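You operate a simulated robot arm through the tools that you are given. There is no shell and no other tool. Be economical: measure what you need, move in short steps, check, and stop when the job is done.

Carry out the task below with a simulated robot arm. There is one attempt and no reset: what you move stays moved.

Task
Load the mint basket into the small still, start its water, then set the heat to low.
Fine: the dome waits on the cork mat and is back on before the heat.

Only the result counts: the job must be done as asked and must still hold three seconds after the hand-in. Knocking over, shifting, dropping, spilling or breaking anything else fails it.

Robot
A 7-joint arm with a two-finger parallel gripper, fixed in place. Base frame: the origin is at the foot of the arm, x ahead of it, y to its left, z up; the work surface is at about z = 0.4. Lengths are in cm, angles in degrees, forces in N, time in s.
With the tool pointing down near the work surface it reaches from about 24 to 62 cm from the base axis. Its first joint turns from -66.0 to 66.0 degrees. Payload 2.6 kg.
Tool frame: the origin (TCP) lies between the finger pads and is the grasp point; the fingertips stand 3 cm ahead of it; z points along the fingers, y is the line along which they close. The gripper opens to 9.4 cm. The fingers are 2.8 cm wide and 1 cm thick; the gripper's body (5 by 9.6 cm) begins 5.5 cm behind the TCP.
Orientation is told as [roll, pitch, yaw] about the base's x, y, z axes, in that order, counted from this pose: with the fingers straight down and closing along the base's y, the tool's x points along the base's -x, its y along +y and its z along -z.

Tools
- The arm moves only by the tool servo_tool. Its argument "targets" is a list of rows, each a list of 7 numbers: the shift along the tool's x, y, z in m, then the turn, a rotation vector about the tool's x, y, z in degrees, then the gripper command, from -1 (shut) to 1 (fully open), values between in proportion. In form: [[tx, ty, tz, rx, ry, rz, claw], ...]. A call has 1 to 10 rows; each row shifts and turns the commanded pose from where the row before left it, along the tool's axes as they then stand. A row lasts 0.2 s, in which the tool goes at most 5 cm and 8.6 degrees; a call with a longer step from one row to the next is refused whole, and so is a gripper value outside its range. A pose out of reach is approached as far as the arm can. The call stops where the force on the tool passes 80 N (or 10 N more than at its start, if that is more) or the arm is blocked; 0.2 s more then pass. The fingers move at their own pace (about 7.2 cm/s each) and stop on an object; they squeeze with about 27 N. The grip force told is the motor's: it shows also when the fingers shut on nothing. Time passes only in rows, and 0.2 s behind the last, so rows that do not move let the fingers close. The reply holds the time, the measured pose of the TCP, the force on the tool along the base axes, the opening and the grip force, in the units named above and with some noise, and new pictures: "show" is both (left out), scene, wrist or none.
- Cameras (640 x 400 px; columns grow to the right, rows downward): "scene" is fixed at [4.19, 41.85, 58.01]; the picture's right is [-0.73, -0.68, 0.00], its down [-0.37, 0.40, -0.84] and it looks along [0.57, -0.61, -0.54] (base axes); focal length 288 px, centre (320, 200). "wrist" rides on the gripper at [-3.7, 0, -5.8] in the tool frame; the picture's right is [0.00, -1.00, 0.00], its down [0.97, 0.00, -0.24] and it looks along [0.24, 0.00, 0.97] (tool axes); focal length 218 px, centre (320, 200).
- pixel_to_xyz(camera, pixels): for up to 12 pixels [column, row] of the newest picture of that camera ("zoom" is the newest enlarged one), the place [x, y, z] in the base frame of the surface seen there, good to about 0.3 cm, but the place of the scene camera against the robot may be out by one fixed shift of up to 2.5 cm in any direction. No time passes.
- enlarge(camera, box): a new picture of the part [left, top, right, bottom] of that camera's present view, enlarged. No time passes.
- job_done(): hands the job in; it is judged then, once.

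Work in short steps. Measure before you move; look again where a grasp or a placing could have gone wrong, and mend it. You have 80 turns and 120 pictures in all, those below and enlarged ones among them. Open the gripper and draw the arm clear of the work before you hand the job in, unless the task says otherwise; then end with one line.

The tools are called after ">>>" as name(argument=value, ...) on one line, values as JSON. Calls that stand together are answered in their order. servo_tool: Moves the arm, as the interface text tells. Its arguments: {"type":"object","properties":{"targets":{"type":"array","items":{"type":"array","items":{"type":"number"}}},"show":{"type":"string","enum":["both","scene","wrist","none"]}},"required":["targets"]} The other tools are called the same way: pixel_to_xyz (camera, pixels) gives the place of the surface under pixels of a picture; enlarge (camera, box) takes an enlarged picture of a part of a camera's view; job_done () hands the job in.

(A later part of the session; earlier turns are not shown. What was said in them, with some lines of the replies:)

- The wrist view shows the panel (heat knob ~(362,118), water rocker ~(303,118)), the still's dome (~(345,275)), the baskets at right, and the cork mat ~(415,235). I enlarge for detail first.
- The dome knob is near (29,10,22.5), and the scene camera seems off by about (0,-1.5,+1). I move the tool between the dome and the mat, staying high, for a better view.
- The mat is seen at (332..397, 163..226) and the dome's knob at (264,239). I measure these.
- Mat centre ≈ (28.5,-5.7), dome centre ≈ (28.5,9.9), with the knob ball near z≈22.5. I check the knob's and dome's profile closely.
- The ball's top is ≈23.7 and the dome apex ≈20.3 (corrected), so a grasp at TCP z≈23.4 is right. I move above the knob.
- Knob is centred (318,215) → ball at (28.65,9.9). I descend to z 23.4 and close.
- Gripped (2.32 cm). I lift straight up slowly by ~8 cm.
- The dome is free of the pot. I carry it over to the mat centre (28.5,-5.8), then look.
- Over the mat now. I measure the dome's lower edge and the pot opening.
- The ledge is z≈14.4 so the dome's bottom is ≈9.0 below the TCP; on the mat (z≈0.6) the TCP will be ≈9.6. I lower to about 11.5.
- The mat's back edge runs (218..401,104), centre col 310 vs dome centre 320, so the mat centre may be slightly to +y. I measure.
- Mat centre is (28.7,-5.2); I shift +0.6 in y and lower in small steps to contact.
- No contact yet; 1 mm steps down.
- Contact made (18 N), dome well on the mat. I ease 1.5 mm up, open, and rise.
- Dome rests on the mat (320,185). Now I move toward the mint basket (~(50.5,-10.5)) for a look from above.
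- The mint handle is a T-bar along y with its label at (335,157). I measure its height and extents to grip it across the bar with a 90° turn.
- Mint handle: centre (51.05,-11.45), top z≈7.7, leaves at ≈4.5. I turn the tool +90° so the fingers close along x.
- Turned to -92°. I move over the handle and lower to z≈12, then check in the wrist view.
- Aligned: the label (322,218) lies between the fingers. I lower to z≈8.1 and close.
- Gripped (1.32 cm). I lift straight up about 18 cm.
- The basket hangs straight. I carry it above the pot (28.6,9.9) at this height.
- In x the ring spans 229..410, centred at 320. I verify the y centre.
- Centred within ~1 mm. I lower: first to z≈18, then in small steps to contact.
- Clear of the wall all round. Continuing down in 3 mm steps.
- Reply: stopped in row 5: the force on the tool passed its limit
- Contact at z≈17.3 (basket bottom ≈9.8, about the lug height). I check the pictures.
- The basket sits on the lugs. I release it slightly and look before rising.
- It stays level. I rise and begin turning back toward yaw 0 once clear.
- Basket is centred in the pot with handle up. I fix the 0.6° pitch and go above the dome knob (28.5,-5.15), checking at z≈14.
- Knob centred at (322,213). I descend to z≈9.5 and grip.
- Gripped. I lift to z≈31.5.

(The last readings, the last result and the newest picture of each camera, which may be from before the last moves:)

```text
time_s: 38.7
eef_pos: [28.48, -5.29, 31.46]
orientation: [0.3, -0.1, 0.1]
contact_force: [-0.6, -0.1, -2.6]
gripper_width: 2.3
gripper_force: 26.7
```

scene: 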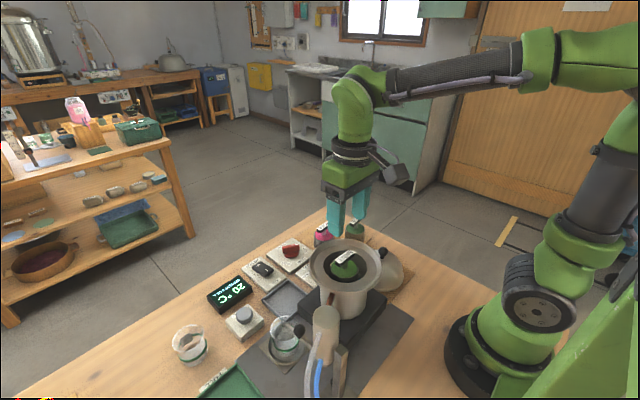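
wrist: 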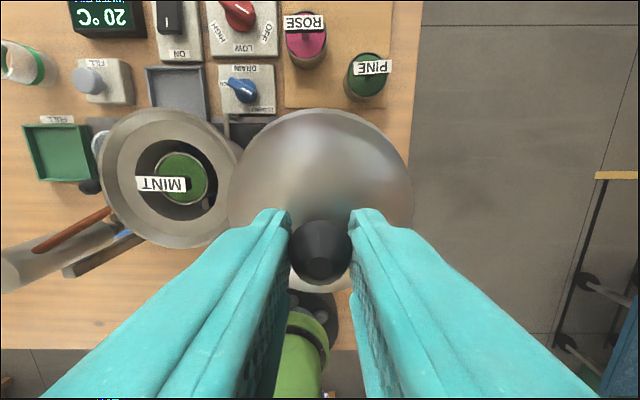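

Dome in hand. I carry it back over the pot (28.55,9.93), then lower to z≈25.

>>> servo_tool(targets=[[0, 0.012, 0, 0, 0, 0, -1], [0, 0.025, 0, 0, 0, 0, -1], [0, 0.03, 0, 0, 0, 0, -1], [0, 0.03, 0, 0, 0, 0, -1], [0, 0.03, 0, 0, 0, 0, -1], [0, 0.0245, 0, 0, 0, 0, -1], [0, 0, 0, 0, 0, 0, -1], [0, 0, 0.02, 0, 0, 0, -1], [0, 0, 0.02, 0, 0, 0, -1], [0, 0, 0, 0, 0, 0, -1]])

```text
time_s: 40.9
eef_pos: [28.46, 10.1, 27.43]
orientation: [0.2, 0.0, -0.1]
contact_force: [-0.1, 0.5, -2.0]
gripper_width: 2.31
gripper_force: 26.7
```

scene: 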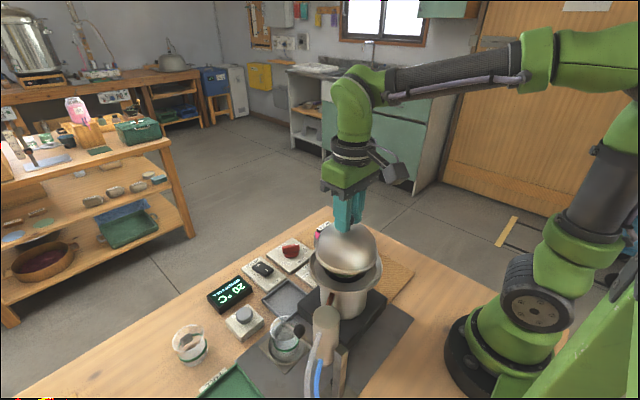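
wrist: 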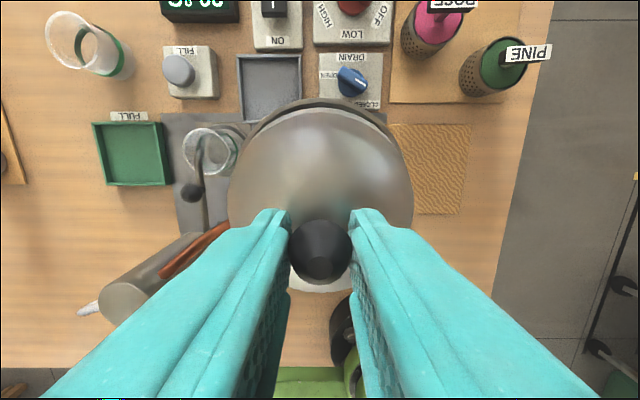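

Aligned over the pot. Lower slowly to about 23.9, then 1–2 mm steps.

>>> servo_tool(targets=[[-0.0005, -0.001, 0.015, 0, 0, 0, -1], [0, 0, 0.01, 0, 0, 0, -1], [0, 0, 0.006, 0, 0, 0, -1], [0, 0, 0.004, 0, 0, 0, -1], [0, 0, 0.002, 0, 0, 0, -1], [0, 0, 0.002, 0, 0, 0, -1], [0, 0, 0, 0, 0, 0, -1]])

```text
time_s: 42.5
eef_pos: [28.43, 9.94, 23.67]
orientation: [0.1, 0.0, 0.0]
contact_force: [0.1, -0.1, -2.3]
gripper_width: 2.27
gripper_force: 26.9
```

scene: 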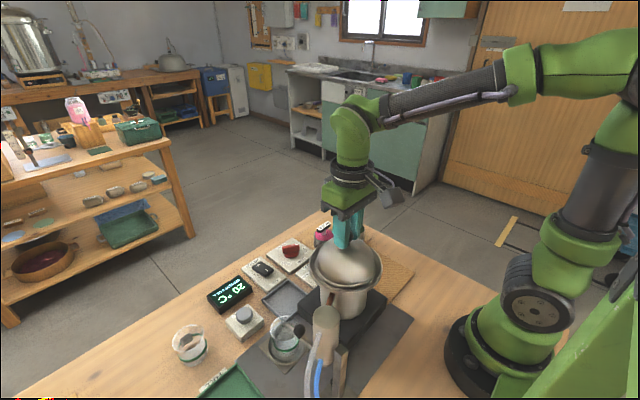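
wrist: 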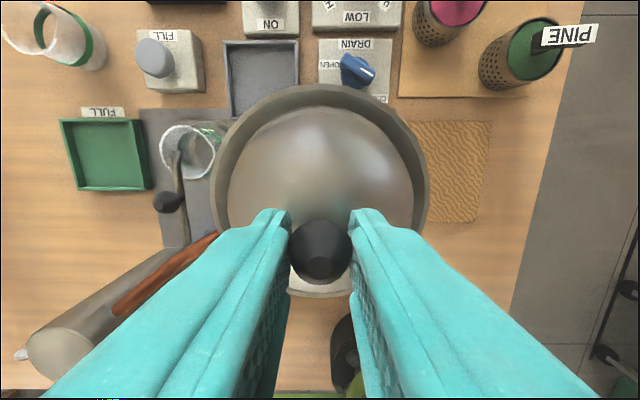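

The dome sits inside the rim's gutter view as originally. Final small steps down to contact.

>>> servo_tool(targets=[[0, 0, 0.0015, 0, 0, 0, -1], [0, 0, 0.001, 0, 0, 0, -1], [0, 0, 0.001, 0, 0, 0, -1], [0, 0, 0, 0, 0, 0, -1]], show="none")

```text
time_s: 43.5
eef_pos: [28.6, 9.96, 23.29]
orientation: [0.3, -0.2, 0.0]
contact_force: [0.0, 2.2, 19.3]
gripper_width: 2.27
gripper_force: 27.2
```

Seated (19 N at 23.3, same height as originally). I ease, open, and rise.

>>> servo_tool(targets=[[0, 0, -0.0015, 0, 0, 0, -1], [0, 0, 0, 0, 0, 0, -0.2], [0, 0, 0, 0, 0, 0, 0.2], [0, 0, 0, 0, 0, 0, 0.2], [0, 0, -0.02, 0, 0, 0, 0.2], [0, 0, -0.03, 0, 0, 0, 0.2], [-0.03, 0, -0.02, 0, 0, 0, 0], [-0.04, 0, 0, 0, 0, 0, -0.5], [-0.04, 0, 0, 0, 0, 0, -1], [0, 0, 0, 0, 0, 0, -1]])

```text
time_s: 45.7
eef_pos: [39.66, 9.91, 30.45]
orientation: [0.2, 0.0, -0.2]
contact_force: [-1.1, 0.0, -0.4]
gripper_width: 0.0
gripper_force: 27.1
```

scene: 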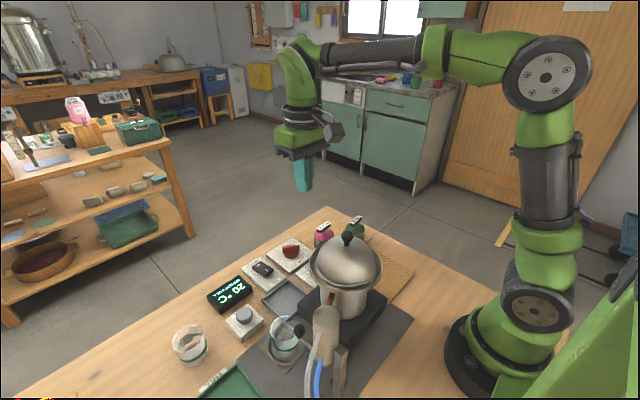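
wrist: 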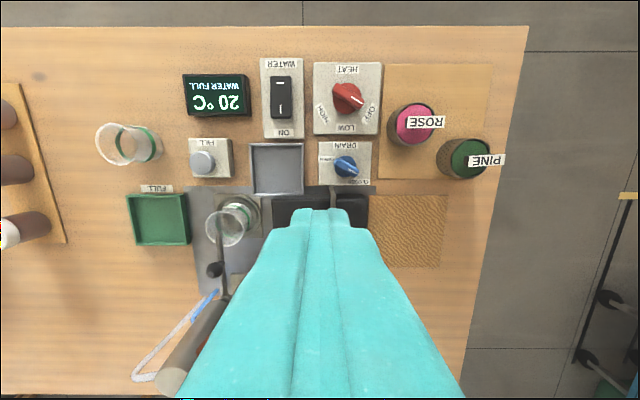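

Dome is back on. Now I study the water rocker (280,98) and heat knob (347,98).

>>> enlarge(camera="wrist", box=[250, 50, 394, 140])

>>> pixel_to_xyz(camera="zoom", pixels=[[135, 130], [135, 160], [135, 190], [135, 220], [135, 250], [135, 275], [430, 215], [380, 190], [490, 240], [420, 270], [115, 205], [155, 205]])

>>> enlarge(camera="scene", box=[236, 230, 324, 296])

```text
4.44 times, centred on (322, 95) of wrist
```

zoom: 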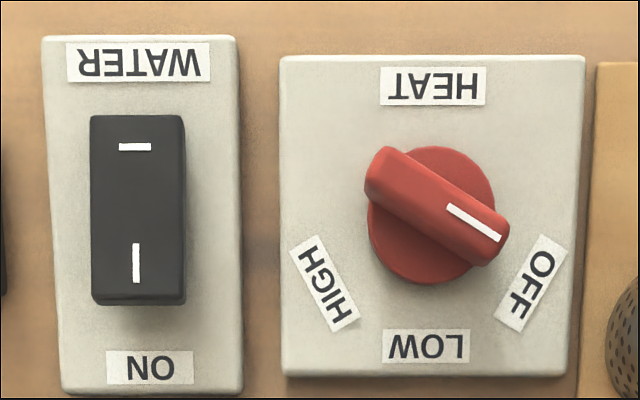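

```text
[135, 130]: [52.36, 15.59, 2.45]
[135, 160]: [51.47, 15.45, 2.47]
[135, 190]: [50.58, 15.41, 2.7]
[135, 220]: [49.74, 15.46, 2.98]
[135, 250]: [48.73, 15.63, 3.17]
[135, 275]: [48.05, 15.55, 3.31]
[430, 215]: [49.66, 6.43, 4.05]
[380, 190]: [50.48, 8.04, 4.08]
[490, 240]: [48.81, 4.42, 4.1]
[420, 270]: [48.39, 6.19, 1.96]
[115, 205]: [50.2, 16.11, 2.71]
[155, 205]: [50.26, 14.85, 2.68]
```

```text
6.06 times, centred on (280, 263) of scene
```

zoom: 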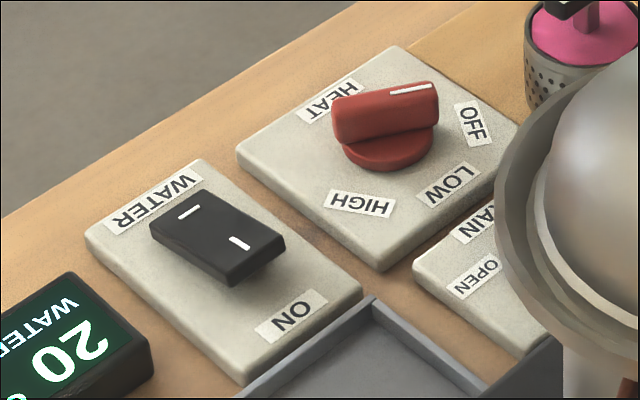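

The rocker's ON half (x≈48.2,y≈15.5) stands high at z≈3.4; I'll press it with closed fingertips. Moving above it first.

>>> servo_tool(targets=[[-0.03, 0.02, 0, 0, 0, 0, -1], [-0.03, 0.02, 0.02, 0, 0, 0, -1], [-0.02, 0.016, 0.03, 0, 0, 0, -1], [0, 0, 0.04, 0, 0, 0, -1], [0, 0, 0.04, 0, 0, 0, -1], [0, 0, 0.04, 0, 0, 0, -1], [0, 0, 0.04, 0, 0, 0, -1], [0, 0, 0.01, 0, 0, 0, -1], [0, 0, 0, 0, 0, 0, -1]])

```text
time_s: 47.7
eef_pos: [47.65, 15.54, 8.42]
orientation: [0.2, -0.1, -0.1]
contact_force: [-0.3, 0.2, -1.0]
gripper_width: 0.0
gripper_force: 27.0
```

scene: 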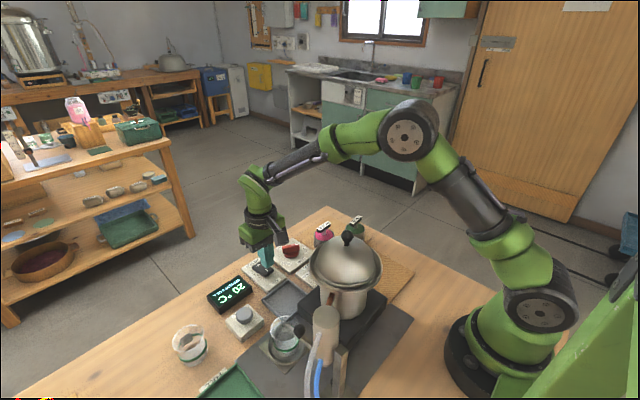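
wrist: 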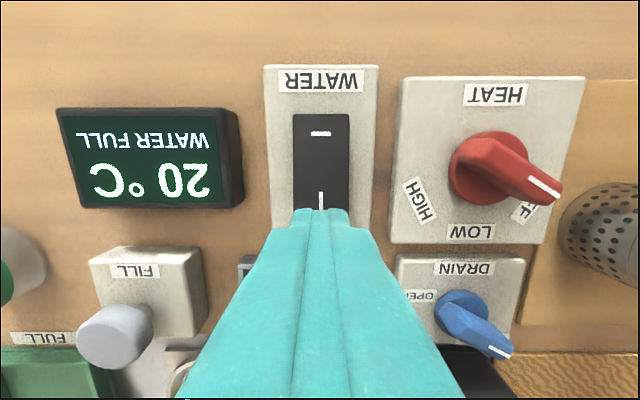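

Fingertips are over the ON half. I press down in small steps to tip z≈2.4.

>>> servo_tool(targets=[[0, 0, 0.012, 0, 0, 0, -1], [0, 0, 0.008, 0, 0, 0, -1], [0, 0, 0.004, 0, 0, 0, -1], [0, 0, 0.004, 0, 0, 0, -1], [0, 0, 0.003, 0, 0, 0, -1], [0, 0, 0, 0, 0, 0, -1]], show="wrist")

```text
time_s: 49.1
eef_pos: [47.65, 15.49, 5.62]
orientation: [0.3, 0.0, -0.2]
contact_force: [-18.5, -7.8, 34.3]
gripper_width: 0.01
gripper_force: 27.1
```

wrist: 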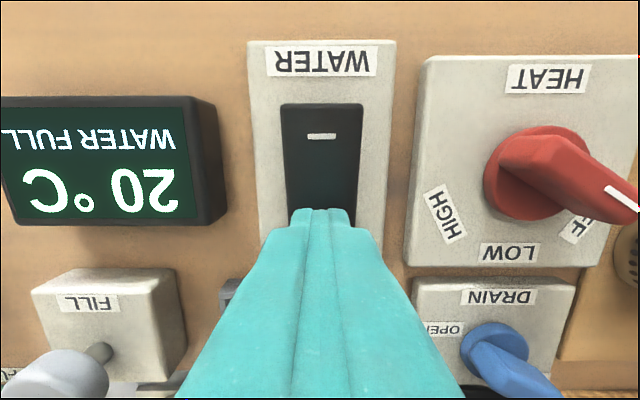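

Strong contact (34 N), so it likely flipped. I rise and look.

>>> servo_tool(targets=[[0, 0, -0.02, 0, 0, 0, -1], [0, 0, -0.04, 0, 0, 0, -1], [0.02, 0, -0.04, 0, 0, 0, -1], [0.02, 0, -0.03, 0, 0, 0, -1], [0, 0, 0, 0, 0, 0, -1]])

>>> enlarge(camera="scene", box=[190, 240, 340, 390])

>>> pixel_to_xyz(camera="scene", pixels=[[256, 264], [269, 271], [262, 267]])

```text
time_s: 50.3
eef_pos: [43.63, 15.59, 18.3]
orientation: [0.2, 0.1, 0.0]
contact_force: [0.3, -0.3, 0.2]
gripper_width: 0.0
gripper_force: 27.1
```

scene: 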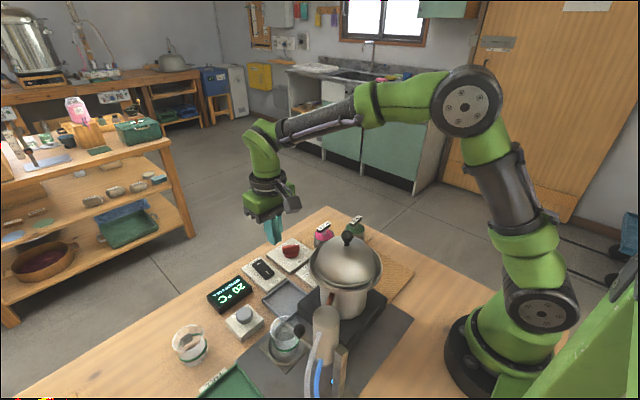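
wrist: 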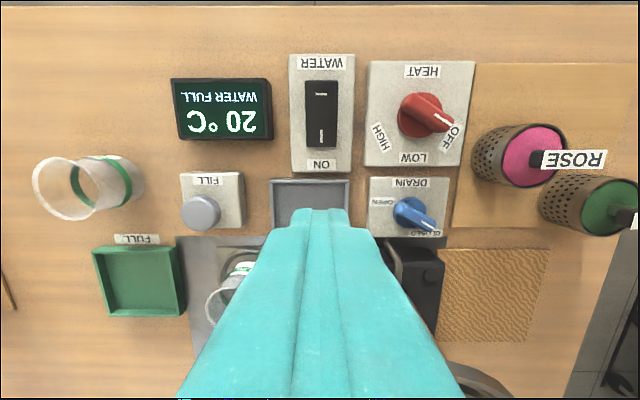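

```text
2.67 times, centred on (265, 315) of scene
```

zoom: 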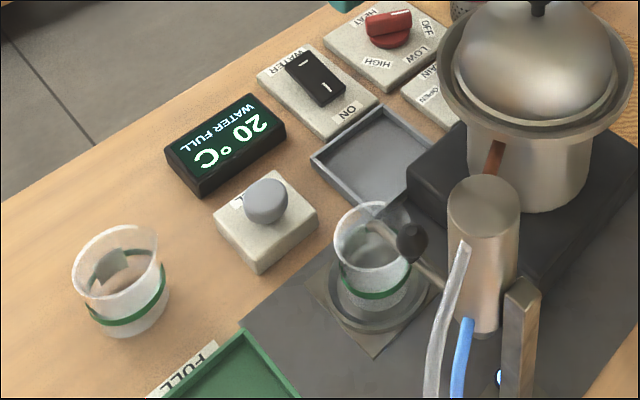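

```text
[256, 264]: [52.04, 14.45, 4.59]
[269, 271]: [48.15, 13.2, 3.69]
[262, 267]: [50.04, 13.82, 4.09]
```

The rocker is now tilted to ON (near end low) and a blue lamp lit at the condenser. Now I go above the heat knob to measure its centre and bar angle.

>>> servo_tool(targets=[[-0.02, -0.03, -0.01, 0, 0, 0, -0.3], [-0.02, -0.03, -0.01, 0, 0, 0, -0.3], [-0.012, -0.032, 0, 0, 0, 0, -0.3], [0, 0, 0, 0, 0, 0, -0.3], [0, 0, 0, 0, 0, 0, -0.3]], show="wrist")

>>> enlarge(camera="wrist", box=[250, 100, 390, 220])

```text
time_s: 51.5
eef_pos: [48.73, 6.27, 20.33]
orientation: [0.3, 0.0, 0.0]
contact_force: [0.7, 0.1, -0.3]
gripper_width: 3.29
gripper_force: 0.1
```

wrist: 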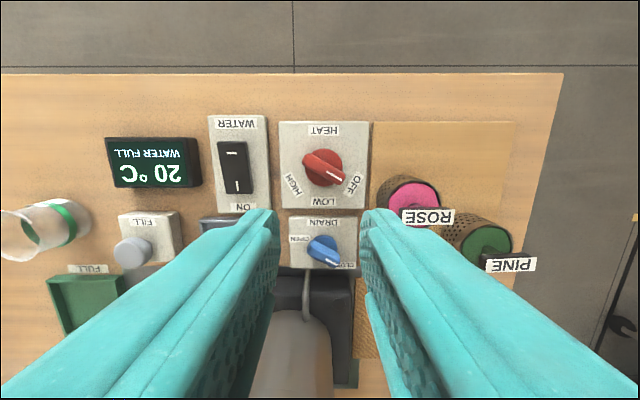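

```text
3.33 times, centred on (320, 160) of wrist
```

zoom: 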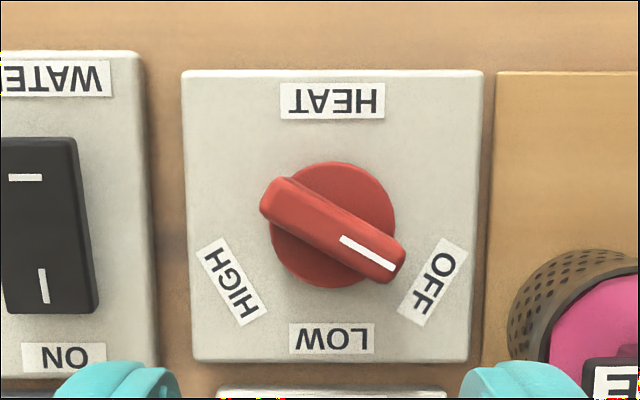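

>>> pixel_to_xyz(camera="zoom", pixels=[[275, 195], [393, 260], [334, 228], [345, 238], [392, 264], [360, 180], [300, 260], [350, 345], [325, 170], [325, 280], [280, 260], [385, 210]])

```text
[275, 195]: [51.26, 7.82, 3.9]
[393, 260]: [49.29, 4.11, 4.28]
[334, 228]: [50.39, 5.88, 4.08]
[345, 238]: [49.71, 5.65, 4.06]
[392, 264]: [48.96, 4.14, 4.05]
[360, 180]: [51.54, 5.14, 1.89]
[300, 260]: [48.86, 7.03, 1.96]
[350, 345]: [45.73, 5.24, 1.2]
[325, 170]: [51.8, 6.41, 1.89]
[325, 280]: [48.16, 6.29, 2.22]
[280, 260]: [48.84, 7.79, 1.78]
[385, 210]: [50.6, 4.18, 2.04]
```

Knob: centre (50.1,6.0), bar top 4.1, bar 60° from LOW direction. I centre over it and turn the tool -60° about its z.

>>> servo_tool(targets=[[-0.014, -0.0027, 0.01, 0, 0, 0, -0.2], [0, 0, 0.01, 0, 0, -7.5, -0.2], [0, 0, 0.02, 0, 0, -7.5, -0.2], [0, 0, 0.02, 0, 0, -7.5, -0.2], [0, 0, 0.02, 0, 0, -7.5, -0.2], [0, 0, 0.01, 0, 0, -7.5, -0.2], [0, 0, 0.01, 0, 0, -7.5, -0.2], [0, 0, 0, 0, 0, -7.5, -0.2], [0, 0, 0, 0, 0, -7.5, -0.2], [0, 0, 0, 0, 0, 0, -0.2]])

```text
time_s: 53.7
eef_pos: [50.14, 6.0, 10.37]
orientation: [0.2, -0.2, 60.1]
contact_force: [-0.5, -0.5, -0.8]
gripper_width: 3.74
gripper_force: 0.0
```

scene: 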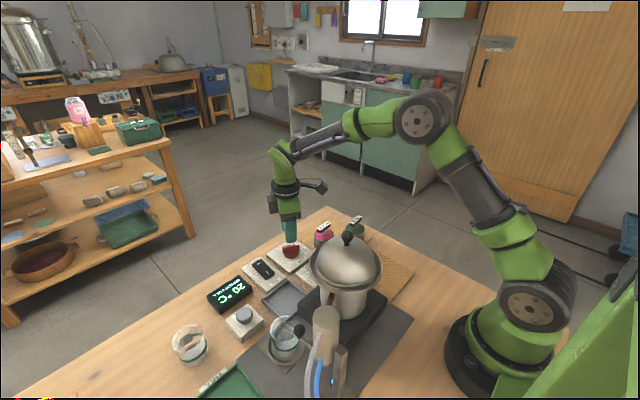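
wrist: 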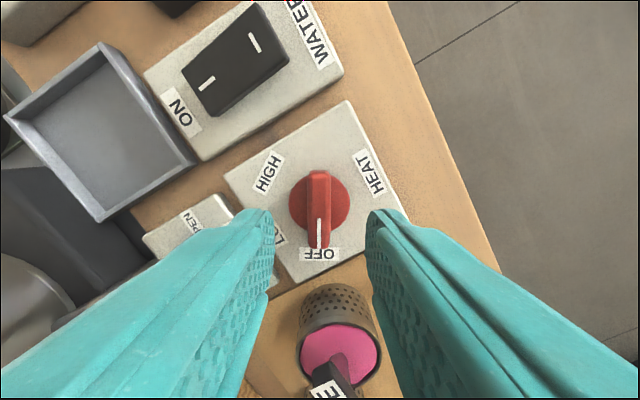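

The bar is aligned vertically at col 319 between the fingers. I descend to z≈5.5 and grip.

>>> servo_tool(targets=[[0, 0, 0.02, 0, 0, 0, -0.2], [0, 0, 0.02, 0, 0, 0, -0.2], [0, 0, 0.008, 0, 0, 0, -0.2], [0, 0, 0, 0, 0, 0, -0.6], [0, 0, 0, 0, 0, 0, -1], [0, 0, 0, 0, 0, 0, -1]], show="wrist")

```text
time_s: 55.1
eef_pos: [50.08, 6.15, 5.49]
orientation: [0.1, -0.2, 59.9]
contact_force: [-4.1, 1.6, -0.4]
gripper_width: 1.38
gripper_force: 44.8
```

wrist: 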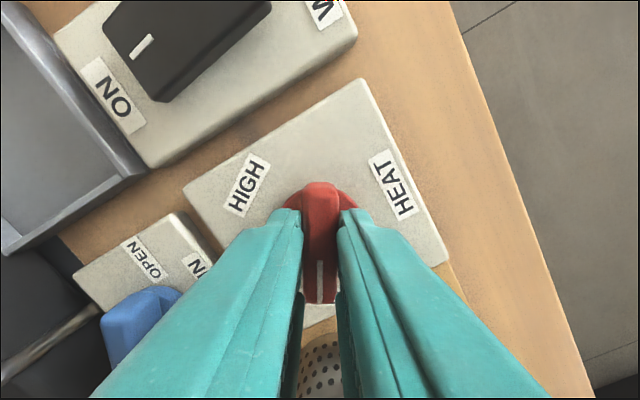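

Gripped the bar (1.38 cm). I turn it +60° in small steps toward LOW.

>>> servo_tool(targets=[[0, 0, 0, 0, 0, 6, -1], [0, 0, 0, 0, 0, 7.5, -1], [0, 0, 0, 0, 0, 7.5, -1], [0, 0, 0, 0, 0, 7.5, -1], [0, 0, 0, 0, 0, 7.5, -1], [0, 0, 0, 0, 0, 7.5, -1], [0, 0, 0, 0, 0, 7.5, -1], [0, 0, 0, 0, 0, 6, -1], [0, 0, 0, 0, 0, 3, -1], [0, 0, 0, 0, 0, 0, -1]])

```text
time_s: 57.3
eef_pos: [50.19, 6.01, 5.46]
orientation: [0.0, 0.0, -0.2]
contact_force: [-8.8, -6.4, 6.8]
gripper_width: 1.38
gripper_force: 45.1
```

scene: 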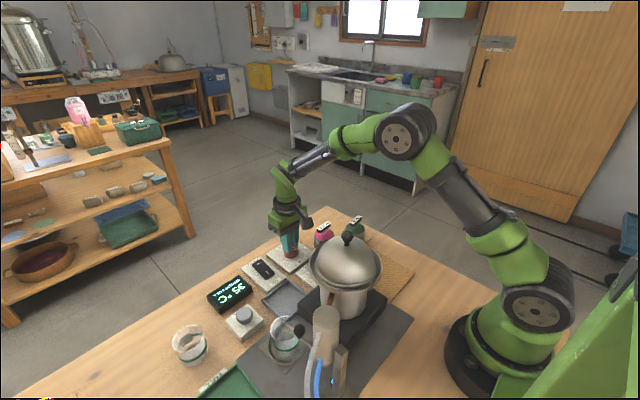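
wrist: 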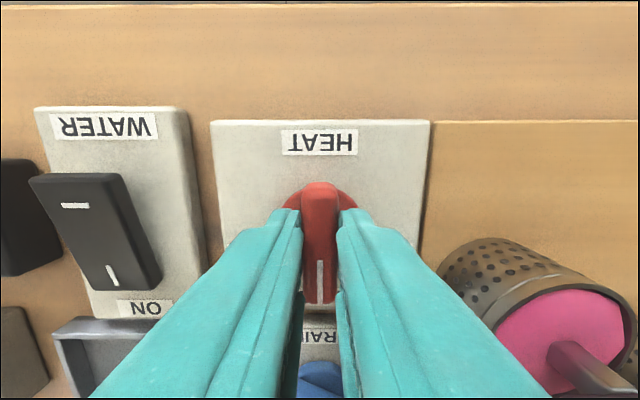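

The knob now points down to LOW and the display reads 35 °C. I open and rise clear.

>>> servo_tool(targets=[[0, 0, 0, 0, 0, 0, -0.5], [0, 0, 0, 0, 0, 0, -0.2], [0, 0, 0, 0, 0, 0, -0.2], [0, 0, -0.02, 0, 0, 0, -0.2], [0, 0, -0.04, 0, 0, 0, 0], [0, 0, -0.04, 0, 0, 0, 0.3], [0, 0, -0.04, 0, 0, 0, 0.5], [0, 0, -0.04, 0, 0, 0, 0.5], [0, 0, -0.02, 0, 0, 0, 0.5], [0, 0, 0, 0, 0, 0, 0.5]])

>>> enlarge(camera="wrist", box=[120, 90, 400, 265])

>>> enlarge(camera="scene", box=[190, 220, 420, 400])

```text
time_s: 59.5
eef_pos: [50.21, 6.03, 25.58]
orientation: [0.2, 0.0, 0.1]
contact_force: [-0.1, -0.7, -0.6]
gripper_width: 7.05
gripper_force: 0.0
```

scene: 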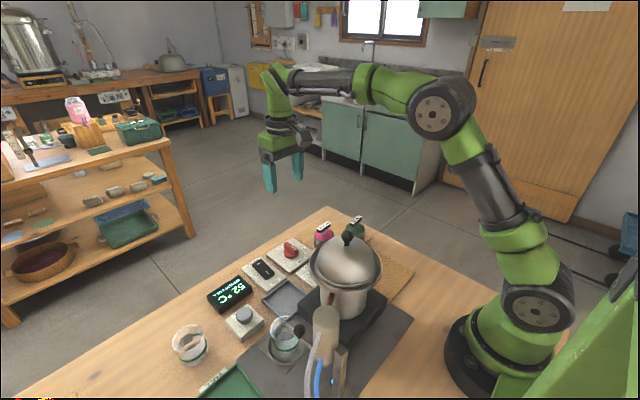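
wrist: 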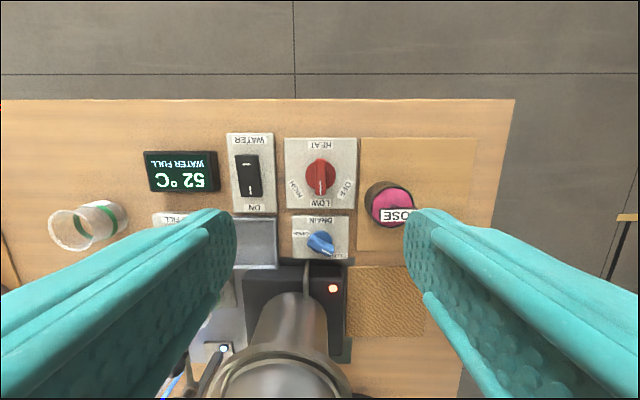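

```text
2.29 times, centred on (260, 178) of wrist
```

zoom: 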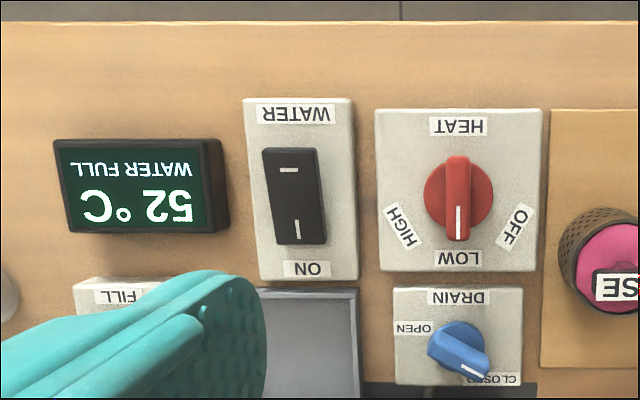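

```text
2.22 times, centred on (305, 310) of scene
```

zoom: 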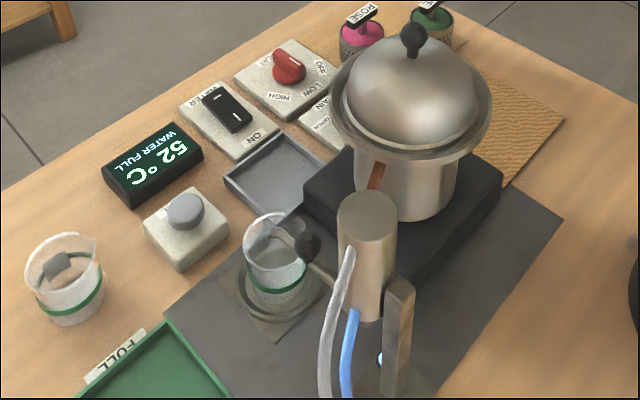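

Heat points to LOW, the heater lamp is red, the water is ON with its lamp lit, and the dome is seated. The gripper is open and clear, so I hand in.

>>> job_done()

```text
The job is handed in.
```

The mint basket is in the still, the dome waited on the cork mat and is back on, the water is running, and the heat is on low. I've handed the job in.
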